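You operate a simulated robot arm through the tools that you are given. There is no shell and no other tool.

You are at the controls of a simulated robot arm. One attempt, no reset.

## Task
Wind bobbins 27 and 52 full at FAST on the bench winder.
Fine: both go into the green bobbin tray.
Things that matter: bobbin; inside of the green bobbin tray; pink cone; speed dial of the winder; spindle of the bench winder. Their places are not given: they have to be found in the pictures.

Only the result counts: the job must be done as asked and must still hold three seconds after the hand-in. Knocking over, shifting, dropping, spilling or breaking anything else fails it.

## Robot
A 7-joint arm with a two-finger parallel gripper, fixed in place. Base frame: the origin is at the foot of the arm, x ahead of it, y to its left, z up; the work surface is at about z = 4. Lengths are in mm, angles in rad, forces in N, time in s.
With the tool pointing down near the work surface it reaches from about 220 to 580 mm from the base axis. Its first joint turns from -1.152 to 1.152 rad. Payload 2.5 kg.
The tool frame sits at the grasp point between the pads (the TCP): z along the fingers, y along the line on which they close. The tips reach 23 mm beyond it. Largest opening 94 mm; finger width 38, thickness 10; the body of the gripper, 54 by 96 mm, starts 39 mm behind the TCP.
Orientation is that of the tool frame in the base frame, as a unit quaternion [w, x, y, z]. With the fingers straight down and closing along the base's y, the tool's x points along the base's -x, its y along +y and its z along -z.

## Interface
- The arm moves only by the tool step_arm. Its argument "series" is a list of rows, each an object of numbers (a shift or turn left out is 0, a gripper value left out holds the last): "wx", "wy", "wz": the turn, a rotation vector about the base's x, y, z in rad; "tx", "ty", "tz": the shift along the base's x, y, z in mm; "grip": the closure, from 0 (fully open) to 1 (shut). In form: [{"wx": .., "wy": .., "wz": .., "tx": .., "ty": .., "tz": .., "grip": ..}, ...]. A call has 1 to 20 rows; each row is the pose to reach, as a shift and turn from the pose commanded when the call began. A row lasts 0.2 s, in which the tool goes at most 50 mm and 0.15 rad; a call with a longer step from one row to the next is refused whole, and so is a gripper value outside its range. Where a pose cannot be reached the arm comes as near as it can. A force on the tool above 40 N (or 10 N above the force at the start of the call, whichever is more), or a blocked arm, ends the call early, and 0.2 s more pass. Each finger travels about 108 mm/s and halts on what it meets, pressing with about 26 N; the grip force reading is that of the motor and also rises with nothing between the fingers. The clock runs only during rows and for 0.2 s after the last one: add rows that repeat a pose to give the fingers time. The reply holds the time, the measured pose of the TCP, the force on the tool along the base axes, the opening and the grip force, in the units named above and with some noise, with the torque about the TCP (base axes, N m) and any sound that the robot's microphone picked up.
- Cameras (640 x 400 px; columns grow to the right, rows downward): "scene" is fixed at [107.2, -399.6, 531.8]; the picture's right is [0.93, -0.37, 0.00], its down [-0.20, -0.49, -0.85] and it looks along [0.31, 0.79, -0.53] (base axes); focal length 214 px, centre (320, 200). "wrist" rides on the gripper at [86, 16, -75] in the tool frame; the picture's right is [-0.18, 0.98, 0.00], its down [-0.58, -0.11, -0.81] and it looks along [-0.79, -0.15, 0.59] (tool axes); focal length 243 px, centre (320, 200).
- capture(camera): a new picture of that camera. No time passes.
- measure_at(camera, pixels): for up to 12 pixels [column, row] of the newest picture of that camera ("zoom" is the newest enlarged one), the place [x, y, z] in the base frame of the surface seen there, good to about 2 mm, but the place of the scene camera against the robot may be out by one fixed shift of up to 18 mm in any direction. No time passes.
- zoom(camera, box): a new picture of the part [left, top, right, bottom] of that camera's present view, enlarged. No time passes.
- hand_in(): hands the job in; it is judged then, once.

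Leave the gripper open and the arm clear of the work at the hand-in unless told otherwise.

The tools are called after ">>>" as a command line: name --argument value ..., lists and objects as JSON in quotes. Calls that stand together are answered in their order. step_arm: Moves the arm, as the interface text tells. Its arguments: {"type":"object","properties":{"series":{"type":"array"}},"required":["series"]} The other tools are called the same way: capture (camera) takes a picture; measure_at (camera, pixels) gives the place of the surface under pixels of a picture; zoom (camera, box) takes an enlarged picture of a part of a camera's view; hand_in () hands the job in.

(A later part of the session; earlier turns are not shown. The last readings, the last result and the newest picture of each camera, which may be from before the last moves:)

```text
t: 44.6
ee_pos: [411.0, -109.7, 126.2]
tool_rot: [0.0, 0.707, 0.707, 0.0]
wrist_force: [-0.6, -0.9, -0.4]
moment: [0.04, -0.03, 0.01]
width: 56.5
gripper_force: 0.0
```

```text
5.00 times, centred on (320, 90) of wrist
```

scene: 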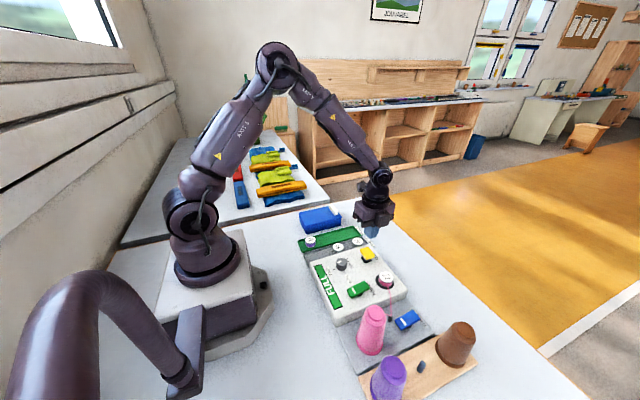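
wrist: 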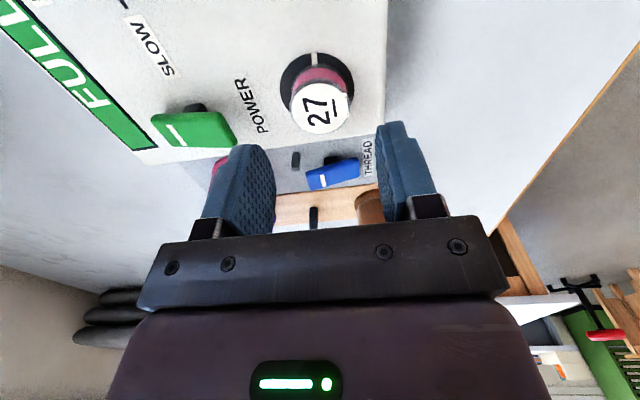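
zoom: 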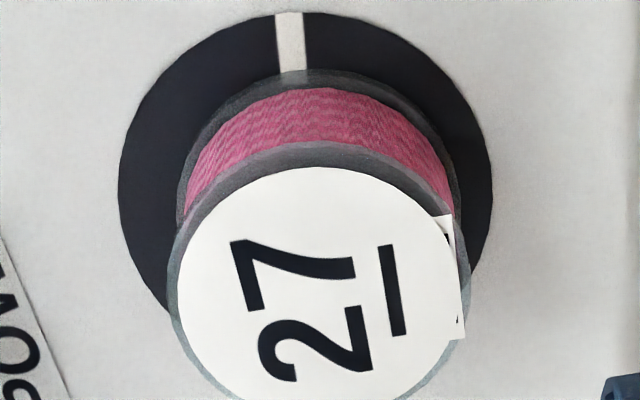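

The bobbin lies centred under the tool, fully wound in pink. I lower to TCP z 73.5 and close.

>>> step_arm --series '[{"tz": -20}, {"tz": -40}, {"tz": -48}, {"tz": -51}, {"tz": -51}, {"tz": -51, "grip": 0.5}, {"tz": -51, "grip": 0.6}, {"tz": -51, "grip": 0.7}, {"tz": -51, "grip": 0.7}]'

>>> zoom --camera "scene" --box '[350, 250, 430, 310]'

```text
t: 46.6
ee_pos: [410.7, -109.1, 73.1]
tool_rot: [0.0, 0.707, 0.707, 0.0]
wrist_force: [-0.5, -1.4, 0.2]
moment: [0.01, 0.03, 0.01]
width: 36.5
gripper_force: 25.7
```

```text
6.67 times, centred on (390, 280) of scene
```

zoom: 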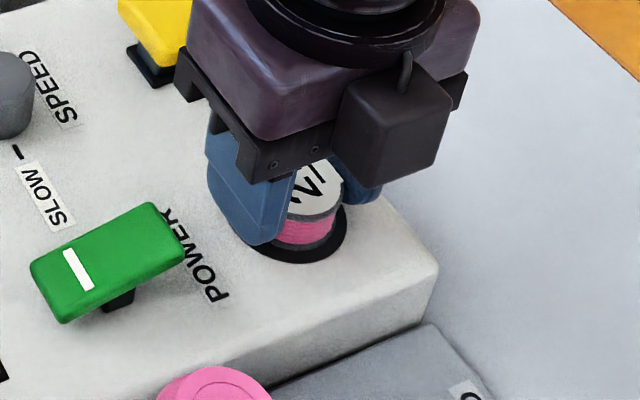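

The bobbin is held (36.5 mm). I lift it straight up slowly off the pin.

>>> step_arm --series '[{"tz": 4}, {"tz": 8}, {"tz": 14}, {"tz": 20}, {"tz": 30}, {"tz": 50}, {"tz": 75}, {"tz": 75}]'

>>> capture --camera "wrist"

>>> zoom --camera "scene" --box '[310, 230, 430, 330]'

```text
t: 48.4
ee_pos: [409.9, -107.1, 147.3]
tool_rot: [-0.001, 0.707, 0.708, 0.001]
wrist_force: [-0.2, -0.6, -0.2]
moment: [0.01, -0.02, 0.01]
width: 36.6
gripper_force: 26.1
```

```text
taken
```

wrist: 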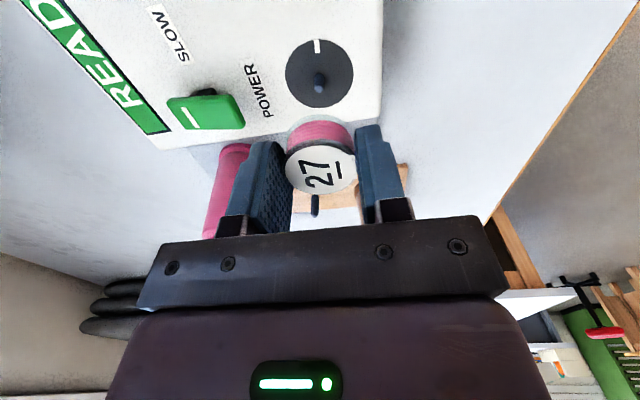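

```text
4.00 times, centred on (370, 280) of scene
```

zoom: 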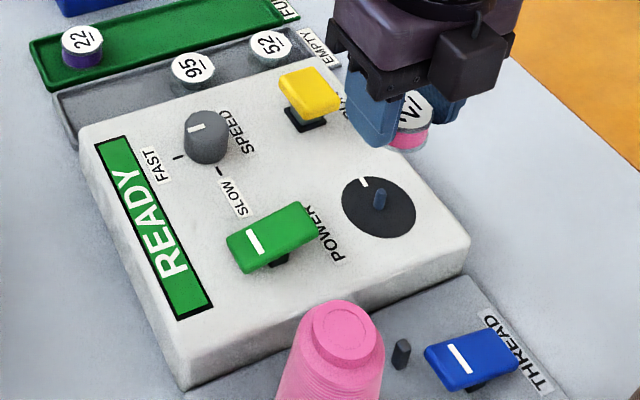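

Bobbin 27 is off the spindle and the display is back to READY. Before placing it in the green tray I check the tray and the blue box behind it, since the camera housing rides on the +y side.

>>> zoom --camera "scene" --box '[290, 195, 375, 260]'

```text
6.15 times, centred on (332, 228) of scene
```

zoom: 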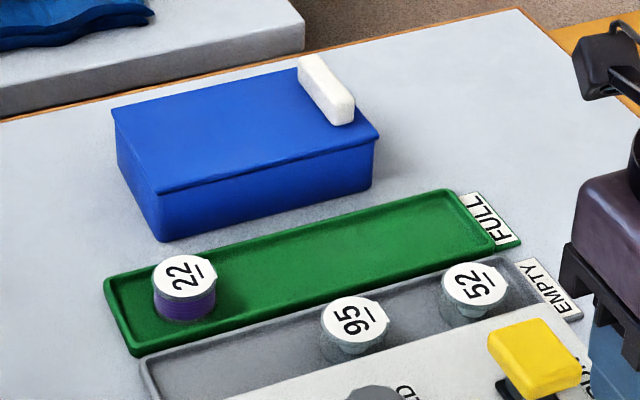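

>>> measure_at --camera "zoom" --pixels '[[158, 192], [375, 138], [118, 110], [330, 110], [310, 65], [340, 105], [162, 240], [185, 275], [440, 200], [480, 240], [120, 300], [490, 245]]'

>>> measure_at --camera "zoom" --pixels '[[447, 193], [434, 205], [487, 242], [476, 242], [300, 235], [300, 245], [300, 290], [300, 280], [300, 300], [350, 250], [120, 285], [140, 350]]'

```text
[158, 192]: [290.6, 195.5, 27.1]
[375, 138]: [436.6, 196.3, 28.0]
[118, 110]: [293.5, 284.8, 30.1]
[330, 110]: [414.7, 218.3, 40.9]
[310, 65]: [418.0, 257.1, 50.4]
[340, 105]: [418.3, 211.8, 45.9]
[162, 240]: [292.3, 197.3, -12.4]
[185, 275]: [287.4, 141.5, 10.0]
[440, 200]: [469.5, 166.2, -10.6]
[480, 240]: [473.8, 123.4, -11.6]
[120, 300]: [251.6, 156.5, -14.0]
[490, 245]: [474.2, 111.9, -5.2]
```

```text
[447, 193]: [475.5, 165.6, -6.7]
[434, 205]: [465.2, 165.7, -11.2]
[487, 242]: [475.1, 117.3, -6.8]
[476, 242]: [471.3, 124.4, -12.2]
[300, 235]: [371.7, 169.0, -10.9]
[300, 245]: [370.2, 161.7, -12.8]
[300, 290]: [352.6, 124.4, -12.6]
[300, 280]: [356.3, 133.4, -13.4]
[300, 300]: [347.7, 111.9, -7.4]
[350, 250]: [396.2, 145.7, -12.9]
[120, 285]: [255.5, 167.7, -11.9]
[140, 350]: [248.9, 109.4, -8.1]
```

Blue box top is z about 45 with a white block on it up to z about 66 near (416, 215-260). I measure the camera housing on the gripper to know its lowest point.

>>> zoom --camera "scene" --box '[365, 205, 445, 275]'

```text
5.71 times, centred on (405, 240) of scene
```

zoom: 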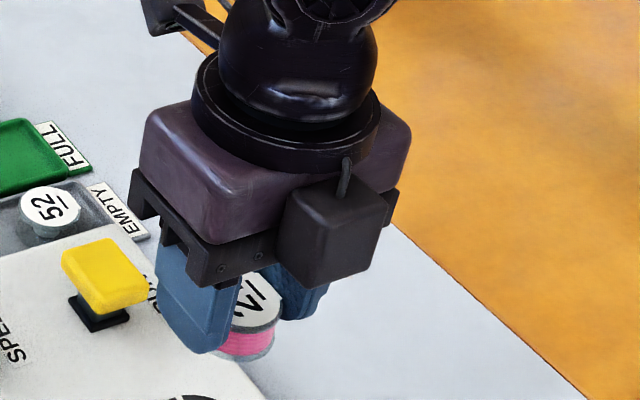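

>>> measure_at --camera "zoom" --pixels '[[160, 20], [155, 32], [195, 22], [325, 284], [295, 260], [375, 260], [330, 230], [345, 165], [215, 275], [135, 205], [390, 210], [205, 340]]'

>>> zoom --camera "scene" --box '[360, 185, 420, 235]'

```text
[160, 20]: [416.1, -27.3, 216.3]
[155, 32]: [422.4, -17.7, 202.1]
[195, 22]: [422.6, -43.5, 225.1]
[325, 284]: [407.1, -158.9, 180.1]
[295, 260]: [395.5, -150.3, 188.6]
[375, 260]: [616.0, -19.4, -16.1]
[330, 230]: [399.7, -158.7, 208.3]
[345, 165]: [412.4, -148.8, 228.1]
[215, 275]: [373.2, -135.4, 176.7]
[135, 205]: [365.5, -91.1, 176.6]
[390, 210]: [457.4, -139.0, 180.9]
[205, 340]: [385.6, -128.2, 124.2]
```

```text
8.00 times, centred on (390, 210) of scene
```

zoom: 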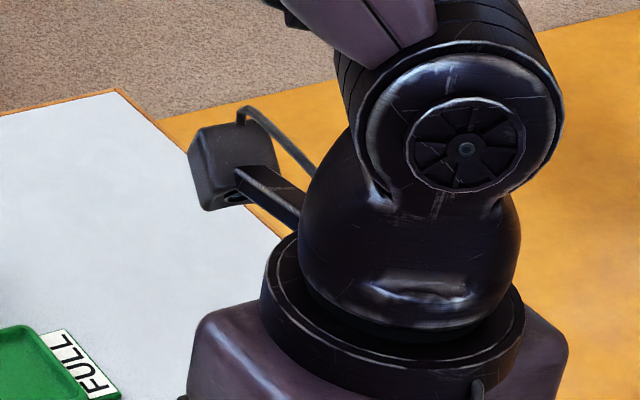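

The camera housing stays about 65 mm above the TCP, so it clears the box. I carry bobbin 27 to above the green tray at (345, 143), staying at z 148.

>>> step_arm --series '[{"tx": -6, "ty": 22}, {"tx": -17, "ty": 65}, {"tx": -28, "ty": 108}, {"tx": -39, "ty": 151}, {"tx": -50, "ty": 194}, {"tx": -60, "ty": 232}, {"tx": -65.5, "ty": 252.7}, {"tx": -65.5, "ty": 252.7}, {"tx": -65.5, "ty": 252.7, "tz": -40}, {"tx": -65.5, "ty": 252.7, "tz": -70}, {"tx": -65.5, "ty": 252.7, "tz": -70}]'

>>> capture --camera "wrist"

>>> zoom --camera "scene" --box '[290, 195, 375, 260]'

```text
t: 50.8
ee_pos: [348.0, 143.3, 77.7]
tool_rot: [0.001, 0.707, 0.707, 0.0]
wrist_force: [-0.2, 0.5, -0.2]
moment: [0.04, -0.01, 0.0]
width: 36.5
gripper_force: 25.6
```

```text
taken
```

wrist: 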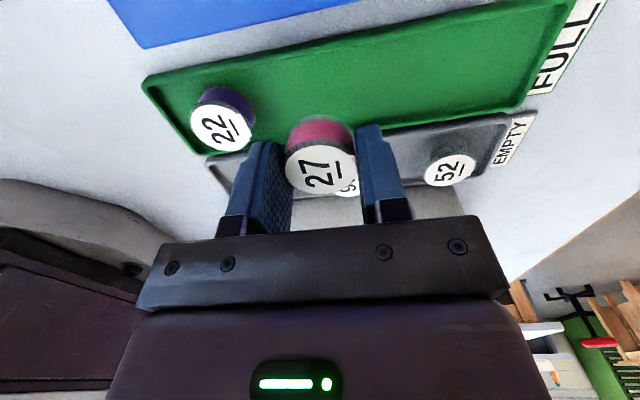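

```text
6.15 times, centred on (332, 228) of scene
```

zoom: 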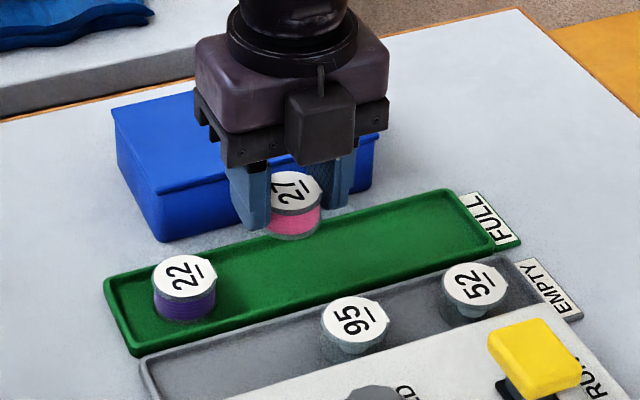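

I measure tray rims and bobbin 22 in this wrist view: 22's label (221,128), tray floor (350,80), +y rim (300,45) and (300,52), -y rim (250,150), (420,118), (425,112), label 27 (322,172).

>>> measure_at --camera "wrist" --pixels '[[221, 128], [350, 80], [300, 42], [300, 52], [430, 122], [430, 115], [430, 105], [520, 100], [505, 90], [322, 172], [160, 80], [175, 85]]'

```text
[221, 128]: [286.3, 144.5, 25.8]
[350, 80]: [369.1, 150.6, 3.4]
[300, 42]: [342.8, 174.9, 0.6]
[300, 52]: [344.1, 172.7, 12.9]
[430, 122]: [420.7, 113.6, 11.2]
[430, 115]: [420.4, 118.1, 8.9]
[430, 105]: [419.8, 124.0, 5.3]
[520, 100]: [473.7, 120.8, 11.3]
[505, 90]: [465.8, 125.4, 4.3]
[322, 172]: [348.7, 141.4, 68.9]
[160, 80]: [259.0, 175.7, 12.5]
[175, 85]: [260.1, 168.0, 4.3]
```

The tray's inner width runs y 119-169; centre 144. I shift +1 mm in y and lower to TCP z 32, then check the force before letting go.

>>> step_arm --series '[{"ty": 1, "tz": -15}, {"ty": 1, "tz": -30}, {"ty": 1, "tz": -40}, {"ty": 1, "tz": -44}, {"ty": 1, "tz": -46.5}, {"ty": 1, "tz": -46.5}]'

>>> zoom --camera "scene" --box '[290, 205, 375, 260]'

```text
t: 52.2
ee_pos: [345.8, 144.2, 31.8]
tool_rot: [0.0, 0.707, 0.708, 0.0]
wrist_force: [-2.5, -2.7, 12.8]
moment: [-0.1, 0.11, 0.03]
width: 36.5
gripper_force: 25.6
```

```text
7.27 times, centred on (332, 232) of scene
```

zoom: 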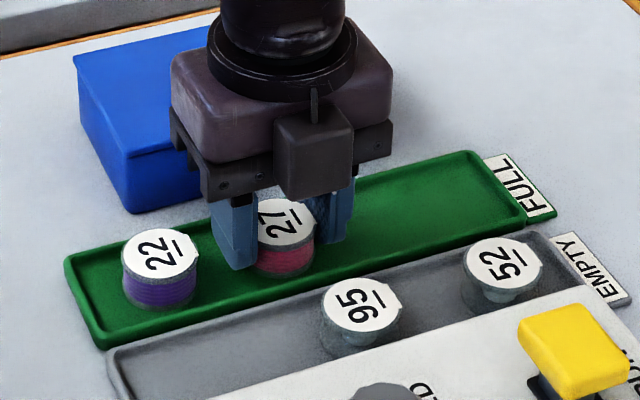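

12.8 N upward: the bobbin is on the tray floor. I ease up 0.5 mm, open to 47 mm and lift.

>>> step_arm --series '[{"tz": 0.5}, {"tz": 0.5, "grip": 0.58}, {"tz": 0.5, "grip": 0.5}, {"tz": 0.5, "grip": 0.5}, {"tz": 15}, {"tz": 40}, {"tz": 75}, {"tz": 110}, {"tz": 110}]'

>>> capture --camera "wrist"

>>> zoom --camera "scene" --box '[290, 205, 375, 260]'

```text
t: 54.2
ee_pos: [344.1, 142.1, 143.4]
tool_rot: [-0.001, 0.707, 0.707, 0.0]
wrist_force: [0.3, -0.2, 0.2]
moment: [0.01, -0.02, -0.03]
width: 47.0
gripper_force: 0.0
```

```text
taken
```

wrist: 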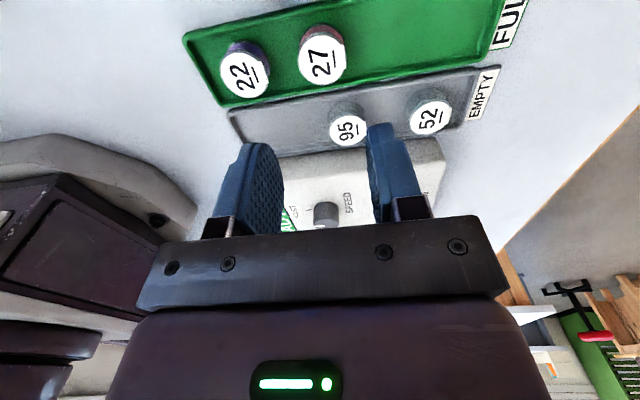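

```text
7.27 times, centred on (332, 232) of scene
```

zoom: 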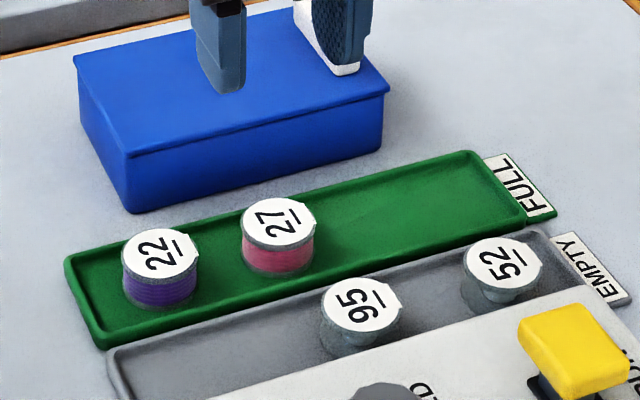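

Bobbin 27 stands in the green tray. Next, bobbin 52: I move above (434.5, 76) at z 110 and open to 60 mm.

>>> step_arm --series '[{"tx": 30, "ty": -22, "grip": 0.36}, {"tx": 60, "ty": -45}, {"tx": 89.5, "ty": -68}, {"tx": 89.5, "ty": -68, "tz": -30}, {"tx": 89.5, "ty": -68, "tz": -30}]'

>>> capture --camera "wrist"

>>> zoom --camera "wrist" --box '[270, 40, 370, 130]'

```text
t: 55.4
ee_pos: [435.2, 76.7, 111.1]
tool_rot: [0.0, 0.707, 0.707, 0.0]
wrist_force: [0.0, 1.1, 0.0]
moment: [-0.02, 0.01, -0.01]
width: 60.1
gripper_force: 0.1
```

```text
taken
```

wrist: 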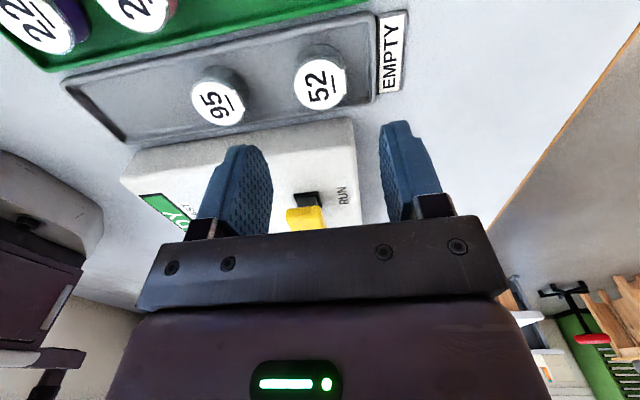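

```text
4.44 times, centred on (320, 85) of wrist
```

zoom: 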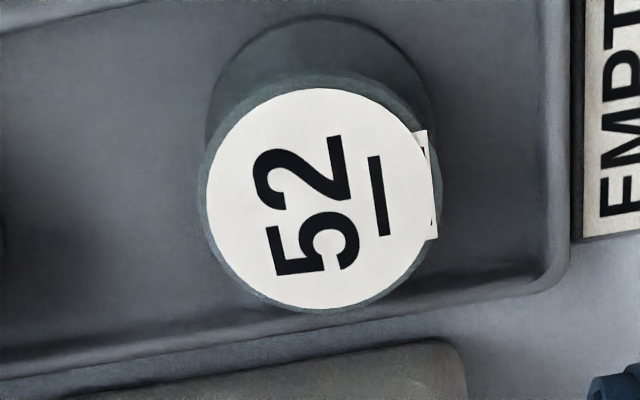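

>>> measure_at --camera "zoom" --pixels '[[320, 95], [320, 303], [213, 195], [418, 260], [245, 120], [400, 130], [240, 265], [390, 285], [318, 200], [546, 200], [565, 200], [500, 200]]'

```text
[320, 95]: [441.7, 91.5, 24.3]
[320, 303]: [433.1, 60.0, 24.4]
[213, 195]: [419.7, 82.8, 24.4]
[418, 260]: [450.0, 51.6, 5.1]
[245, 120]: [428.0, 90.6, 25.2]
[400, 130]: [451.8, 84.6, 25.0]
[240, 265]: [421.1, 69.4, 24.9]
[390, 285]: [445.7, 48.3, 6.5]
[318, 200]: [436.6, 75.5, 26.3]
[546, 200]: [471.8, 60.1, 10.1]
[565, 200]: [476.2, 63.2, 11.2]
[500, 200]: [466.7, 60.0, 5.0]
```

Bobbin 52's centre is about (436, 76). I repeat the same approach: shallow grip at TCP z 37.5 with wide fingers.

>>> step_arm --series '[{"tx": 1.5, "tz": -30}, {"tx": 1.5, "tz": -55}, {"tx": 1.5, "tz": -68}, {"tx": 1.5, "tz": -74.5}, {"tx": 1.5, "tz": -74.5}, {"tx": 1.5, "tz": -74.5, "grip": 0.5}, {"tx": 1.5, "tz": -74.5, "grip": 0.6}, {"tx": 1.5, "tz": -74.5, "grip": 0.7}, {"tx": 1.5, "tz": -74.5, "grip": 0.7}]'

>>> zoom --camera "scene" --box '[320, 215, 400, 270]'

```text
t: 57.4
ee_pos: [435.5, 76.2, 36.8]
tool_rot: [0.0, 0.707, 0.707, 0.0]
wrist_force: [0.3, -0.3, 0.3]
moment: [0.0, -0.03, 0.0]
width: 36.5
gripper_force: 25.9
```

```text
7.27 times, centred on (360, 242) of scene
```

zoom: 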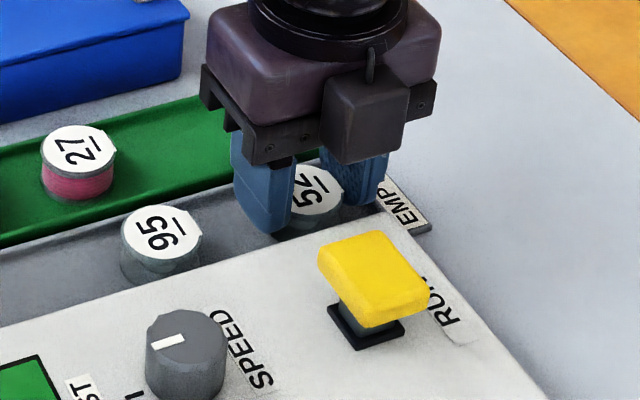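

Held at 36.5 mm without side force. I lift 1.5 mm, move it 10 mm toward -x, set it down, open, lower 7 mm and re-grip deep.

>>> step_arm --series '[{"tz": 1.5}, {"tx": -5, "tz": 1.5}, {"tx": -10, "tz": 1.5}, {"tx": -10, "tz": 0}, {"tx": -10, "tz": 0}, {"tx": -10, "tz": 0, "grip": 0.6}, {"tx": -10, "tz": 0, "grip": 0.5}, {"tx": -10, "tz": 0, "grip": 0.5}, {"tx": -10, "tz": -3.5, "grip": 0.5}, {"tx": -10, "tz": -7, "grip": 0.5}, {"tx": -10, "tz": -7, "grip": 0.5}, {"tx": -10, "tz": -7, "grip": 0.6}, {"tx": -10, "tz": -7, "grip": 0.7}, {"tx": -10, "tz": -7, "grip": 0.7}]'

>>> zoom --camera "scene" --box '[320, 215, 400, 270]'

>>> zoom --camera "wrist" --box '[275, 110, 371, 205]'

```text
t: 60.4
ee_pos: [426.2, 75.2, 29.1]
tool_rot: [-0.001, 0.707, 0.707, 0.0]
wrist_force: [-1.3, 0.3, 3.0]
moment: [0.0, 0.04, -0.04]
width: 36.6
gripper_force: 26.0
```

```text
7.27 times, centred on (360, 242) of scene
```

zoom: 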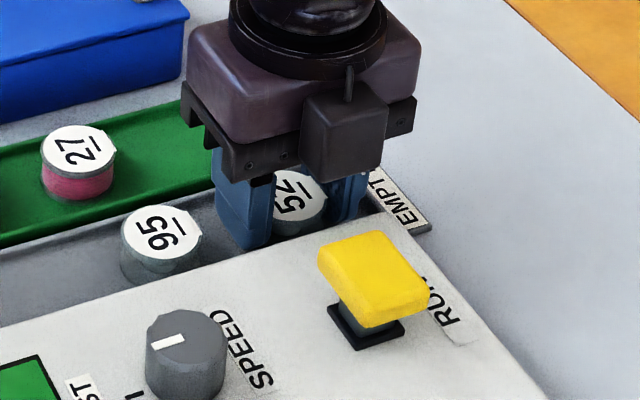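

```text
4.21 times, centred on (323, 158) of wrist
```

zoom: 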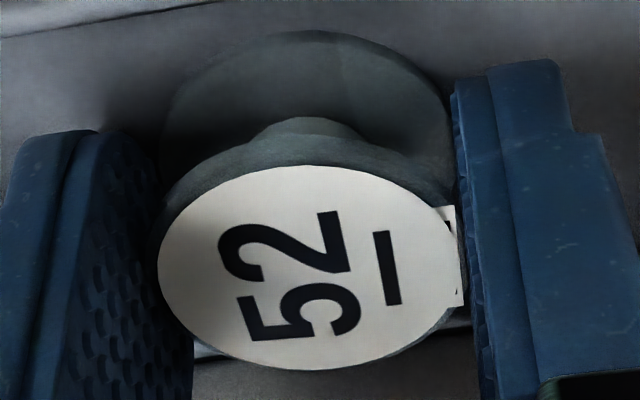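

52 sits in the grip just like 27 did (perhaps 0.4 mm toward -y). I lift to z 140 and carry it over the spindle.

>>> step_arm --series '[{"tz": 15}, {"tz": 45}, {"tz": 80}, {"tz": 110}, {"tx": -2, "ty": -22, "tz": 110}, {"tx": -5, "ty": -64, "tz": 110}, {"tx": -8, "ty": -106, "tz": 110}, {"tx": -11, "ty": -146, "tz": 110}, {"tx": -14, "ty": -174, "tz": 110}, {"tx": -15.5, "ty": -185.4, "tz": 110}, {"tx": -15.5, "ty": -185.4, "tz": 110}, {"tx": -15.5, "ty": -185.4, "tz": 110}]'

>>> capture --camera "wrist"

>>> zoom --camera "scene" --box '[310, 230, 430, 330]'

```text
t: 63.0
ee_pos: [411.4, -110.7, 140.0]
tool_rot: [0.001, 0.707, 0.707, 0.0]
wrist_force: [0.9, 0.0, -0.4]
moment: [0.02, -0.02, 0.03]
width: 36.3
gripper_force: 26.3
```

```text
taken
```

wrist: 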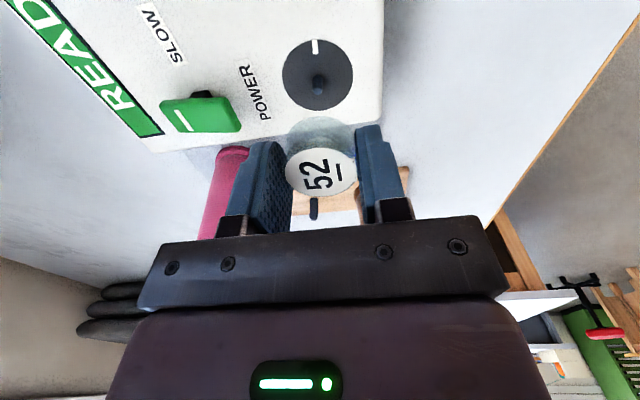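

```text
4.00 times, centred on (370, 280) of scene
```

zoom: 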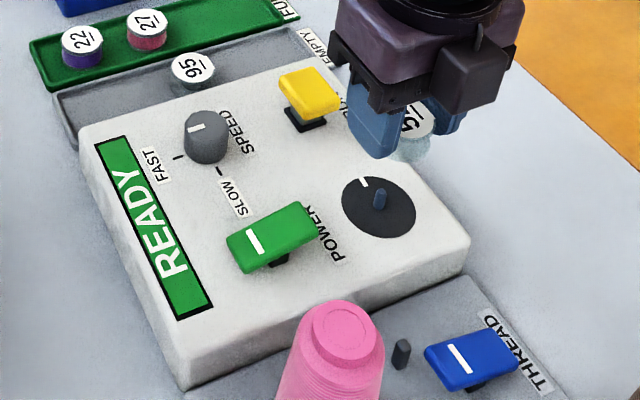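

The view matches the first placement. I lower to TCP z 86 and read the force.

>>> step_arm --series '[{"tz": -20}, {"tz": -40}, {"tz": -47}, {"tz": -50}, {"tz": -52}, {"tz": -53.5}, {"tz": -54.5}, {"tz": -54.5}]'

>>> zoom --camera "scene" --box '[360, 255, 410, 295]'

```text
t: 64.8
ee_pos: [409.7, -109.7, 85.8]
tool_rot: [0.001, 0.707, 0.707, 0.001]
wrist_force: [-0.2, -0.3, -0.4]
moment: [-0.02, -0.03, 0.02]
width: 36.4
gripper_force: 25.5
```

```text
10.00 times, centred on (385, 275) of scene
```

zoom: 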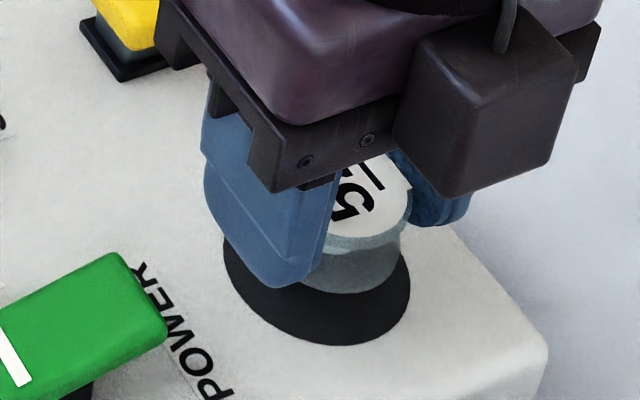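

No force, as before: the pin is in the hole. I go down to TCP z 73.5.

>>> step_arm --series '[{"tz": -2}, {"tz": -4}, {"tz": -6}, {"tz": -8}, {"tz": -10}, {"tz": -11.5}, {"tz": -12.5}, {"tz": -12.5}]'

>>> zoom --camera "scene" --box '[360, 255, 410, 295]'

```text
t: 66.6
ee_pos: [409.7, -110.7, 73.4]
tool_rot: [0.0, 0.707, 0.708, 0.0]
wrist_force: [-0.1, 0.6, 0.3]
moment: [0.03, -0.02, -0.01]
width: 36.5
gripper_force: 26.4
```

```text
10.00 times, centred on (385, 275) of scene
```

zoom: 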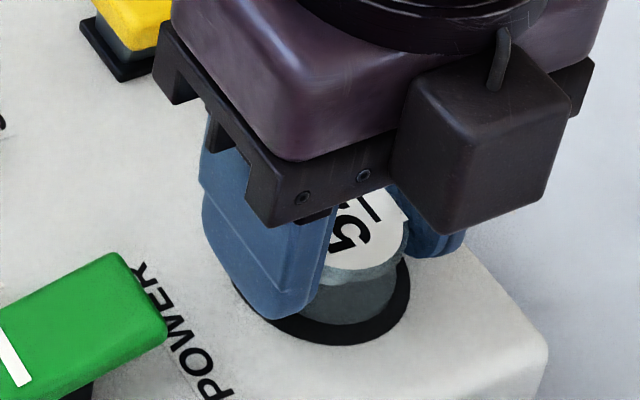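

Bobbin 52 is down on the spindle; no thread yet since THREAD is off. I open to 47 mm and lift to z 163.

>>> step_arm --series '[{"grip": 0.62}, {"grip": 0.55}, {"grip": 0.5}, {"grip": 0.5}, {"tz": 10}, {"tz": 30}, {"tz": 60}, {"tz": 90}, {"tz": 90}]'

>>> capture --camera "wrist"

>>> zoom --camera "scene" --box '[310, 240, 430, 340]'

```text
t: 68.6
ee_pos: [410.4, -108.6, 165.2]
tool_rot: [0.0, 0.707, 0.707, 0.001]
wrist_force: [-0.4, 0.5, 0.1]
moment: [0.01, 0.0, 0.01]
width: 47.0
gripper_force: 0.1
```

```text
taken
```

wrist: 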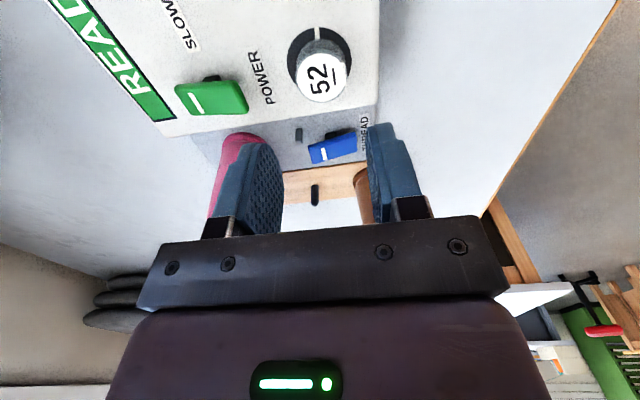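

```text
4.00 times, centred on (370, 290) of scene
```

zoom: 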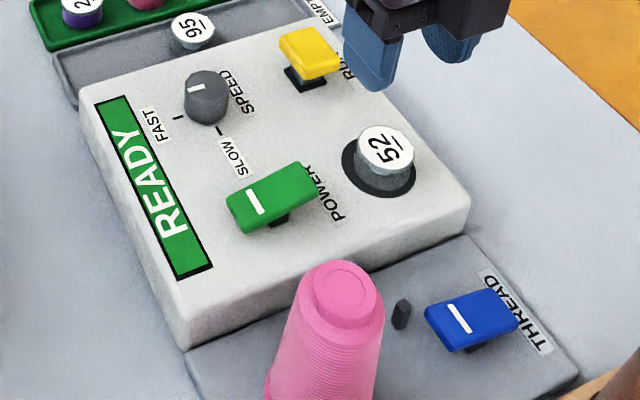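

The display reads READY though the thread is not led to the bobbin, so I switch THREAD back on first by pressing its bar end (x about 383), keeping the fingers off the post at (375,-191). I move above (383, -218) with closed fingers and look.

>>> step_arm --series '[{"tx": -6, "ty": -22, "grip": 0.8}, {"tx": -14, "ty": -55, "grip": 1.0}, {"tx": -22, "ty": -88, "grip": 1.0}, {"tx": -27.5, "ty": -108.6}, {"tx": -27.5, "ty": -108.6, "tz": -25}, {"tx": -27.5, "ty": -108.6, "tz": -25}]'

>>> capture --camera "wrist"

>>> zoom --camera "scene" --box '[330, 270, 490, 400]'

```text
t: 70.0
ee_pos: [382.9, -218.3, 140.0]
tool_rot: [0.0, 0.707, 0.707, 0.0]
wrist_force: [0.3, -0.3, -0.5]
moment: [-0.02, -0.03, 0.03]
width: 0.0
gripper_force: 25.6
```

```text
taken
```

wrist: 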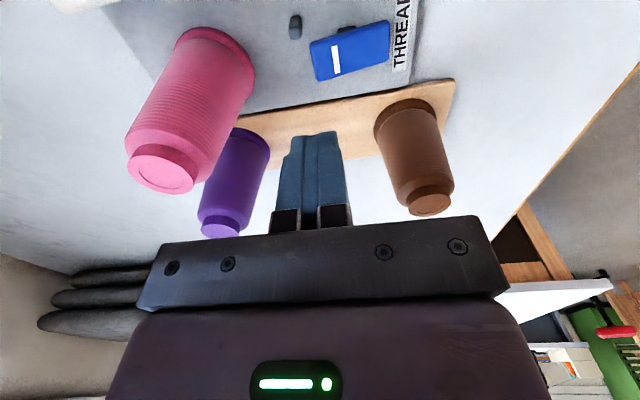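

```text
3.08 times, centred on (410, 335) of scene
```

zoom: 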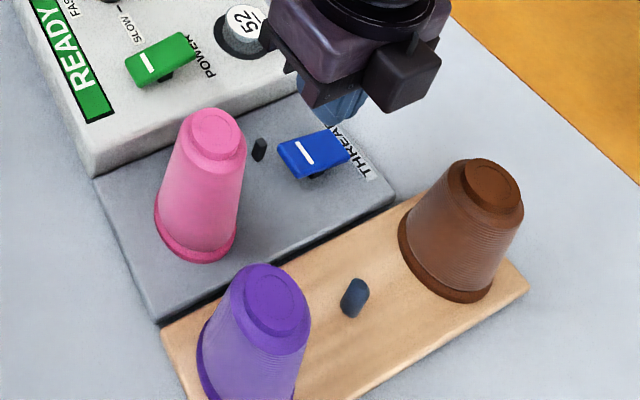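

>>> measure_at --camera "wrist" --pixels '[[318, 48], [322, 72], [335, 60], [385, 40], [350, 50], [295, 33], [295, 18], [296, 26], [163, 172], [216, 226], [245, 90], [345, 32]]'

>>> zoom --camera "wrist" --box '[270, 0, 410, 95]'

```text
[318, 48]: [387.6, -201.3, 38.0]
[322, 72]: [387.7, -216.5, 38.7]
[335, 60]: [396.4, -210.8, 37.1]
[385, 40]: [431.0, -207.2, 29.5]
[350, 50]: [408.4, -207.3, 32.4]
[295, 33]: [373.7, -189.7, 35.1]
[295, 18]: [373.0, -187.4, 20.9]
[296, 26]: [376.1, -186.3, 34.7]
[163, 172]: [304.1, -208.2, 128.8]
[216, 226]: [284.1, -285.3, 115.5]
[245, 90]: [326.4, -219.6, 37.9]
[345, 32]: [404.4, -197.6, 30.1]
```

```text
4.21 times, centred on (340, 48) of wrist
```

zoom: 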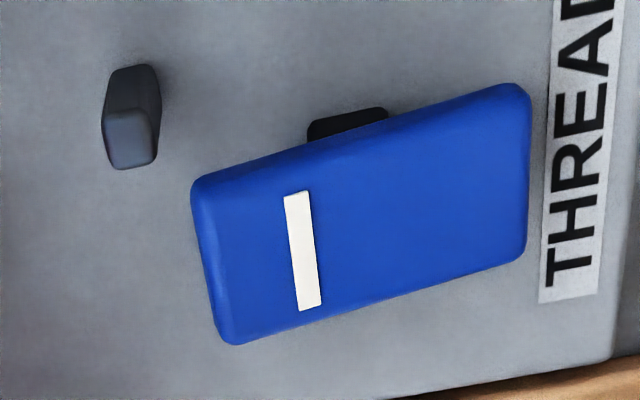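

The bar end is up (z 38.5 near x 387), the post is at y -193..-185, clear of the fingers at y -218 (edge -199). I press at x 385, first to TCP z 60.

>>> step_arm --series '[{"tx": 2, "tz": -30}, {"tx": 2, "tz": -60}, {"tx": 2, "tz": -72}, {"tx": 2, "tz": -76}, {"tx": 2, "tz": -79}, {"tx": 2, "tz": -81.5}]'

>>> zoom --camera "scene" --box '[330, 260, 450, 350]'

```text
t: 71.4
ee_pos: [384.4, -218.4, 57.4]
tool_rot: [0.0, 0.707, 0.707, 0.0]
wrist_force: [0.1, -0.4, -0.7]
moment: [-0.04, 0.05, 0.0]
width: 0.1
gripper_force: 26.1
```

```text
4.44 times, centred on (390, 305) of scene
```

zoom: 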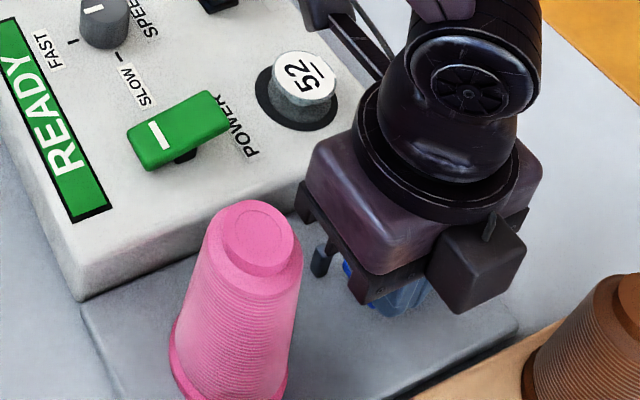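

Near the plate with no force. I press on in small steps to TCP z 52.5.

>>> step_arm --series '[{"tz": -1.5}, {"tz": -3}, {"tz": -4.5}]'

>>> zoom --camera "scene" --box '[330, 260, 450, 350]'

```text
t: 72.2
ee_pos: [386.2, -217.5, 53.5]
tool_rot: [0.0, 0.706, 0.708, 0.0]
wrist_force: [-11.4, 7.3, 24.4]
moment: [0.26, 0.04, 0.13]
width: 0.1
gripper_force: 26.4
```

```text
4.44 times, centred on (390, 305) of scene
```

zoom: 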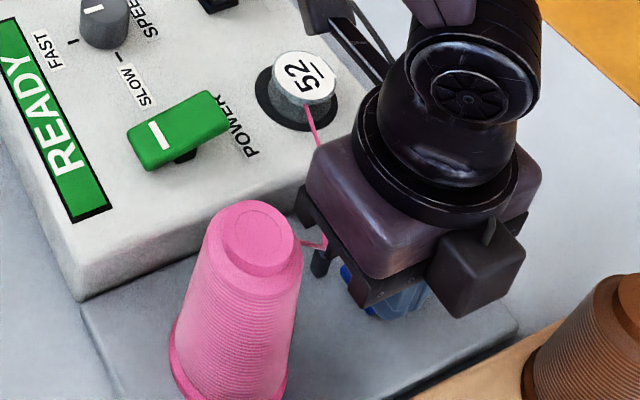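

The thread is back, running to bobbin 52; the plate is at its stop (24 N). I lift straight up.

>>> step_arm --series '[{"tz": 5}, {"tz": 25}, {"tz": 60}, {"tz": 100}, {"tz": 110}]'

>>> zoom --camera "scene" --box '[310, 240, 450, 350]'

>>> capture --camera "wrist"

```text
t: 73.4
ee_pos: [384.8, -218.1, 163.4]
tool_rot: [0.0, 0.706, 0.708, 0.001]
wrist_force: [-0.4, 0.4, 1.3]
moment: [-0.02, 0.0, -0.01]
width: 0.0
gripper_force: 26.4
```

```text
3.64 times, centred on (380, 295) of scene
```

zoom: 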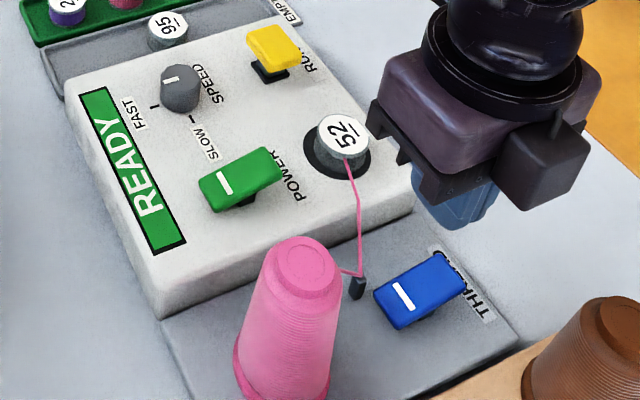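

```text
taken
```

wrist: 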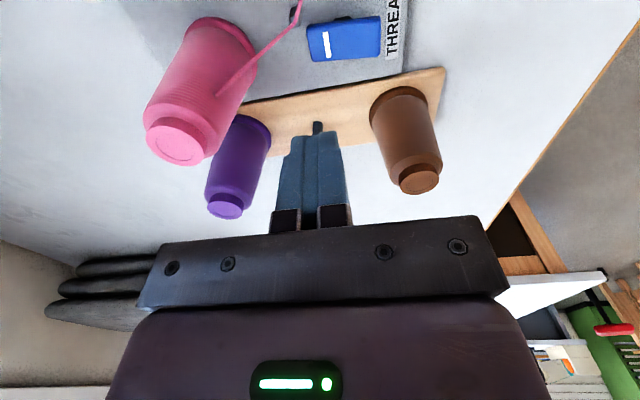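

READY, thread attached, dial at FAST. I go back above the RUN cap (405, -23.5) at TCP z 125.

>>> step_arm --series '[{"tx": 4, "ty": 40}, {"tx": 8, "ty": 80}, {"tx": 12, "ty": 120}, {"tx": 16, "ty": 160}, {"tx": 20, "ty": 194.5}, {"tx": 20, "ty": 194.5, "tz": -37.5}, {"tx": 20, "ty": 194.5, "tz": -37.5}]'

>>> zoom --camera "scene" --box '[310, 230, 430, 330]'

```text
t: 75.0
ee_pos: [405.7, -23.4, 122.5]
tool_rot: [0.0, 0.707, 0.707, 0.001]
wrist_force: [-0.4, -0.7, -0.8]
moment: [-0.01, 0.04, 0.05]
width: 0.0
gripper_force: 25.9
```

```text
4.00 times, centred on (370, 280) of scene
```

zoom: 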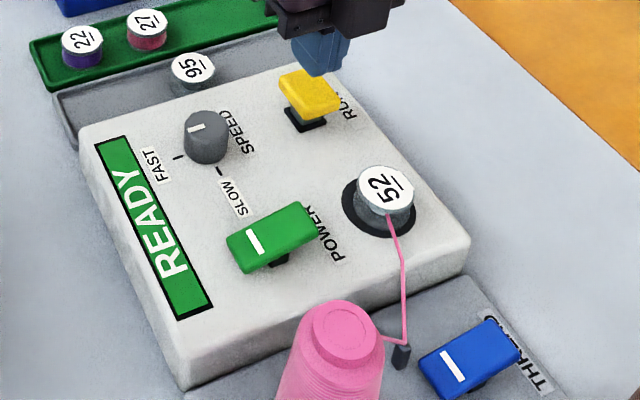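

I press RUN down to the same depth as before (TCP z 88) in small steps.

>>> step_arm --series '[{"tz": -12}, {"tz": -20}, {"tz": -25}, {"tz": -28}, {"tz": -30}, {"tz": -32}, {"tz": -34}, {"tz": -35.5}, {"tz": -37}]'

>>> zoom --camera "scene" --box '[310, 230, 430, 330]'

```text
t: 77.0
ee_pos: [404.4, -22.2, 87.6]
tool_rot: [0.001, 0.707, 0.708, 0.0]
wrist_force: [-0.5, -0.2, 0.3]
moment: [0.02, 0.01, 0.03]
width: 0.0
gripper_force: 25.7
```

```text
4.00 times, centred on (370, 280) of scene
```

zoom: 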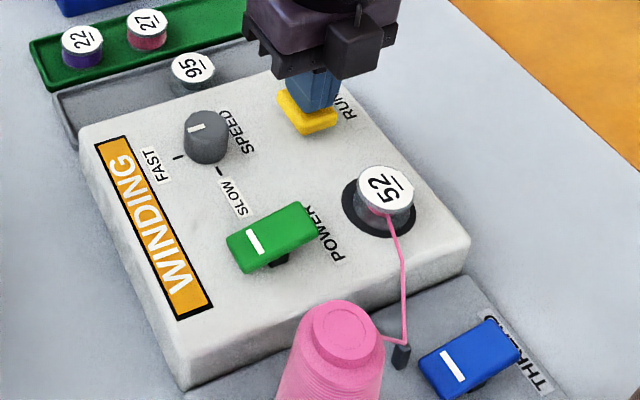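

WINDING again. I hold still and wait, about 3 s first.

>>> step_arm --series '[{"tz": 0}, {"tz": 0}, {"tz": 0}, {"tz": 0}, {"tz": 0}, {"tz": 0}, {"tz": 0}, {"tz": 0}, {"tz": 0}, {"tz": 0}, {"tz": 0}, {"tz": 0}]'

>>> zoom --camera "scene" --box '[310, 230, 430, 330]'

```text
t: 79.6
ee_pos: [403.6, -23.3, 86.7]
tool_rot: [0.0, 0.707, 0.708, 0.0]
wrist_force: [-0.1, 0.8, -0.3]
moment: [0.01, -0.01, 0.03]
width: 0.0
gripper_force: 26.2
```

```text
4.00 times, centred on (370, 280) of scene
```

zoom: 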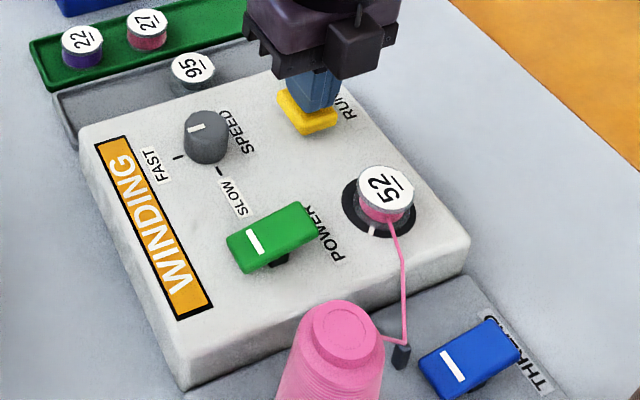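

Filling well, still WINDING. I wait another 1.4 s.

>>> step_arm --series '[{"tz": 0}, {"tz": 0}, {"tz": 0}, {"tz": 0}, {"tz": 0}, {"tz": 0}]'

>>> zoom --camera "scene" --box '[310, 230, 430, 330]'

```text
t: 81.0
ee_pos: [404.9, -24.1, 88.2]
tool_rot: [0.0, 0.707, 0.707, 0.0]
wrist_force: [0.4, 0.6, -0.3]
moment: [0.05, -0.01, -0.01]
width: 0.0
gripper_force: 25.6
```

```text
4.00 times, centred on (370, 280) of scene
```

zoom: 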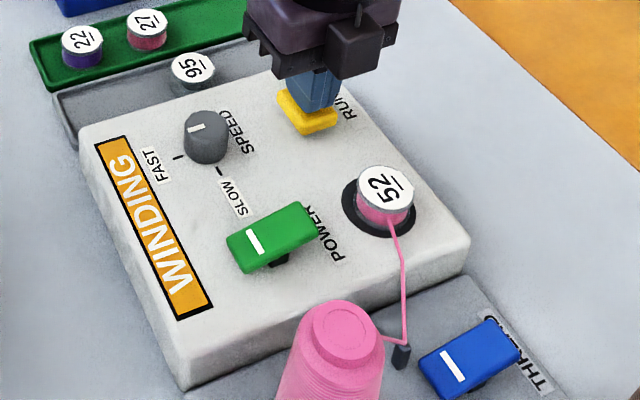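

>>> step_arm --series '[{"tz": 0}, {"tz": 0}]'

>>> zoom --camera "scene" --box '[310, 230, 430, 330]'

```text
t: 81.6
ee_pos: [404.0, -22.0, 87.8]
tool_rot: [0.0, 0.707, 0.707, 0.0]
wrist_force: [-1.4, -0.4, 0.1]
moment: [0.0, 0.0, 0.0]
width: 0.1
gripper_force: 25.9
```

```text
4.00 times, centred on (370, 280) of scene
```

zoom: 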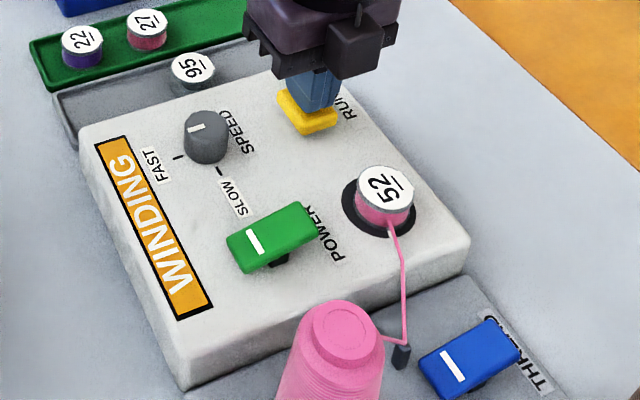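

>>> step_arm --series '[{"tz": 0}]'

>>> zoom --camera "scene" --box '[310, 230, 430, 330]'

```text
t: 82.0
ee_pos: [404.7, -22.7, 88.1]
tool_rot: [0.001, 0.707, 0.707, 0.0]
wrist_force: [-3.2, 0.8, 5.8]
moment: [0.02, 0.02, 0.0]
width: 0.2
gripper_force: 26.3
```

```text
4.00 times, centred on (370, 280) of scene
```

zoom: 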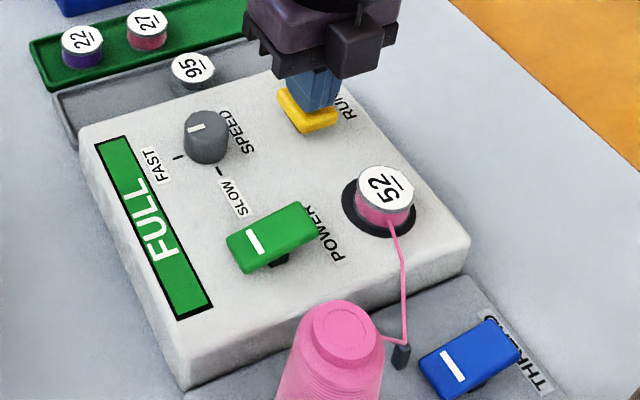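

FULL again and RUN has popped out. I lift and go to the THREAD far end (431, -208.5) to free the thread as before.

>>> step_arm --series '[{"tz": 10}, {"tz": 40}, {"tz": 75}, {"tx": 5, "ty": -36, "tz": 75}, {"tx": 10, "ty": -76, "tz": 75}, {"tx": 16, "ty": -116, "tz": 75}, {"tx": 22, "ty": -154, "tz": 75}, {"tx": 26, "ty": -185, "tz": 75}, {"tx": 26, "ty": -185, "tz": 45}, {"tx": 26, "ty": -185, "tz": 10}, {"tx": 26, "ty": -185, "tz": -15}, {"tx": 26, "ty": -185, "tz": -25}, {"tx": 26, "ty": -185, "tz": -29}]'

>>> zoom --camera "scene" --box '[330, 260, 450, 350]'

```text
t: 84.8
ee_pos: [431.0, -209.3, 60.2]
tool_rot: [0.0, 0.707, 0.707, 0.001]
wrist_force: [0.7, -0.8, 1.2]
moment: [0.02, 0.01, 0.03]
width: 0.2
gripper_force: 26.1
```

```text
4.44 times, centred on (390, 305) of scene
```

zoom: 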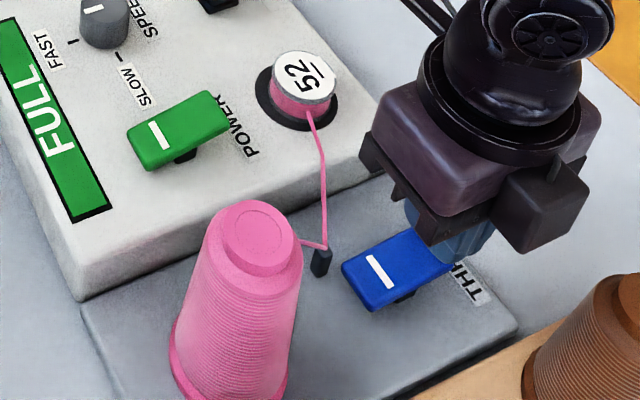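

The tip is at the plate's raised end. I press 5.5 mm further in small steps.

>>> step_arm --series '[{"tz": -1.5}, {"tz": -3}, {"tz": -4.5}, {"tz": -5.5}]'

>>> zoom --camera "scene" --box '[330, 260, 450, 350]'

```text
t: 85.8
ee_pos: [430.8, -208.9, 52.8]
tool_rot: [0.001, 0.708, 0.707, -0.001]
wrist_force: [0.0, 0.7, 0.0]
moment: [0.0, 0.0, -0.03]
width: 0.0
gripper_force: 26.3
```

```text
4.44 times, centred on (390, 305) of scene
```

zoom: 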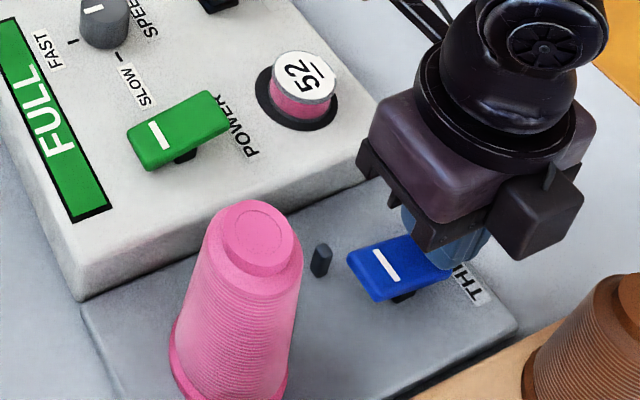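

The thread is freed. I lift, then open to 56 mm and go above bobbin 52 on the spindle.

>>> step_arm --series '[{"tz": 12}, {"tz": 45}, {"tz": 86}, {"tx": -4, "ty": 25, "tz": 86, "grip": 0.8}, {"tx": -10, "ty": 60, "tz": 86, "grip": 0.5}, {"tx": -17, "ty": 90, "tz": 86, "grip": 0.4}, {"tx": -20.5, "ty": 99.1, "tz": 86, "grip": 0.4}, {"tx": -20.5, "ty": 99.1, "tz": 71}, {"tx": -20.5, "ty": 99.1, "tz": 71}]'

>>> capture --camera "wrist"

>>> zoom --camera "scene" --box '[330, 240, 450, 350]'

```text
t: 87.8
ee_pos: [410.2, -107.5, 125.2]
tool_rot: [0.0, 0.707, 0.707, 0.0]
wrist_force: [0.4, 0.8, 0.5]
moment: [-0.03, -0.01, 0.02]
width: 56.5
gripper_force: 0.2
```

```text
taken
```

wrist: 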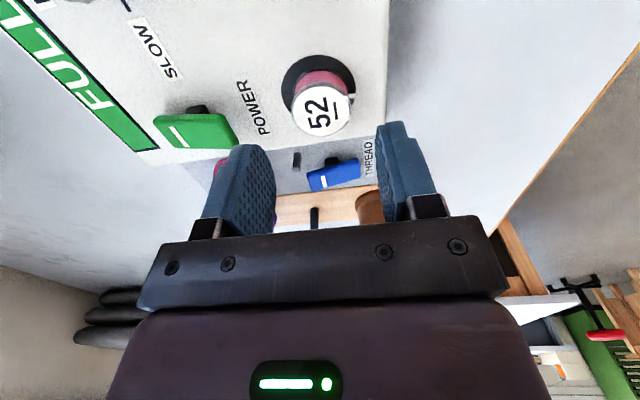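

```text
3.64 times, centred on (390, 295) of scene
```

zoom: 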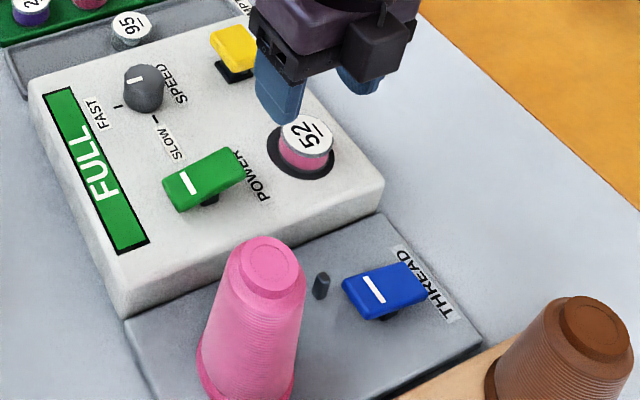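

Centred over the full bobbin 52. I lower to TCP z 73.5 and close on it.

>>> step_arm --series '[{"tz": -20}, {"tz": -40}, {"tz": -48}, {"tz": -51}, {"tz": -51}, {"tz": -51, "grip": 0.5}, {"tz": -51, "grip": 0.6}, {"tz": -51, "grip": 0.7}, {"tz": -51, "grip": 0.7}]'

>>> zoom --camera "scene" --box '[350, 250, 430, 310]'

```text
t: 89.8
ee_pos: [410.6, -109.5, 73.9]
tool_rot: [-0.001, 0.707, 0.707, 0.0]
wrist_force: [-2.2, 0.8, -0.2]
moment: [0.01, 0.02, -0.01]
width: 36.2
gripper_force: 26.0
```

```text
6.67 times, centred on (390, 280) of scene
```

zoom: 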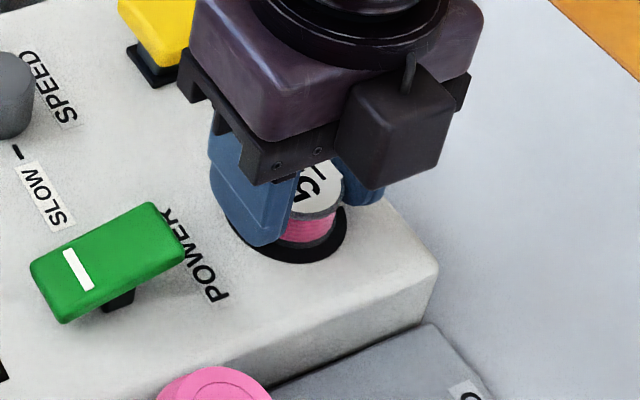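

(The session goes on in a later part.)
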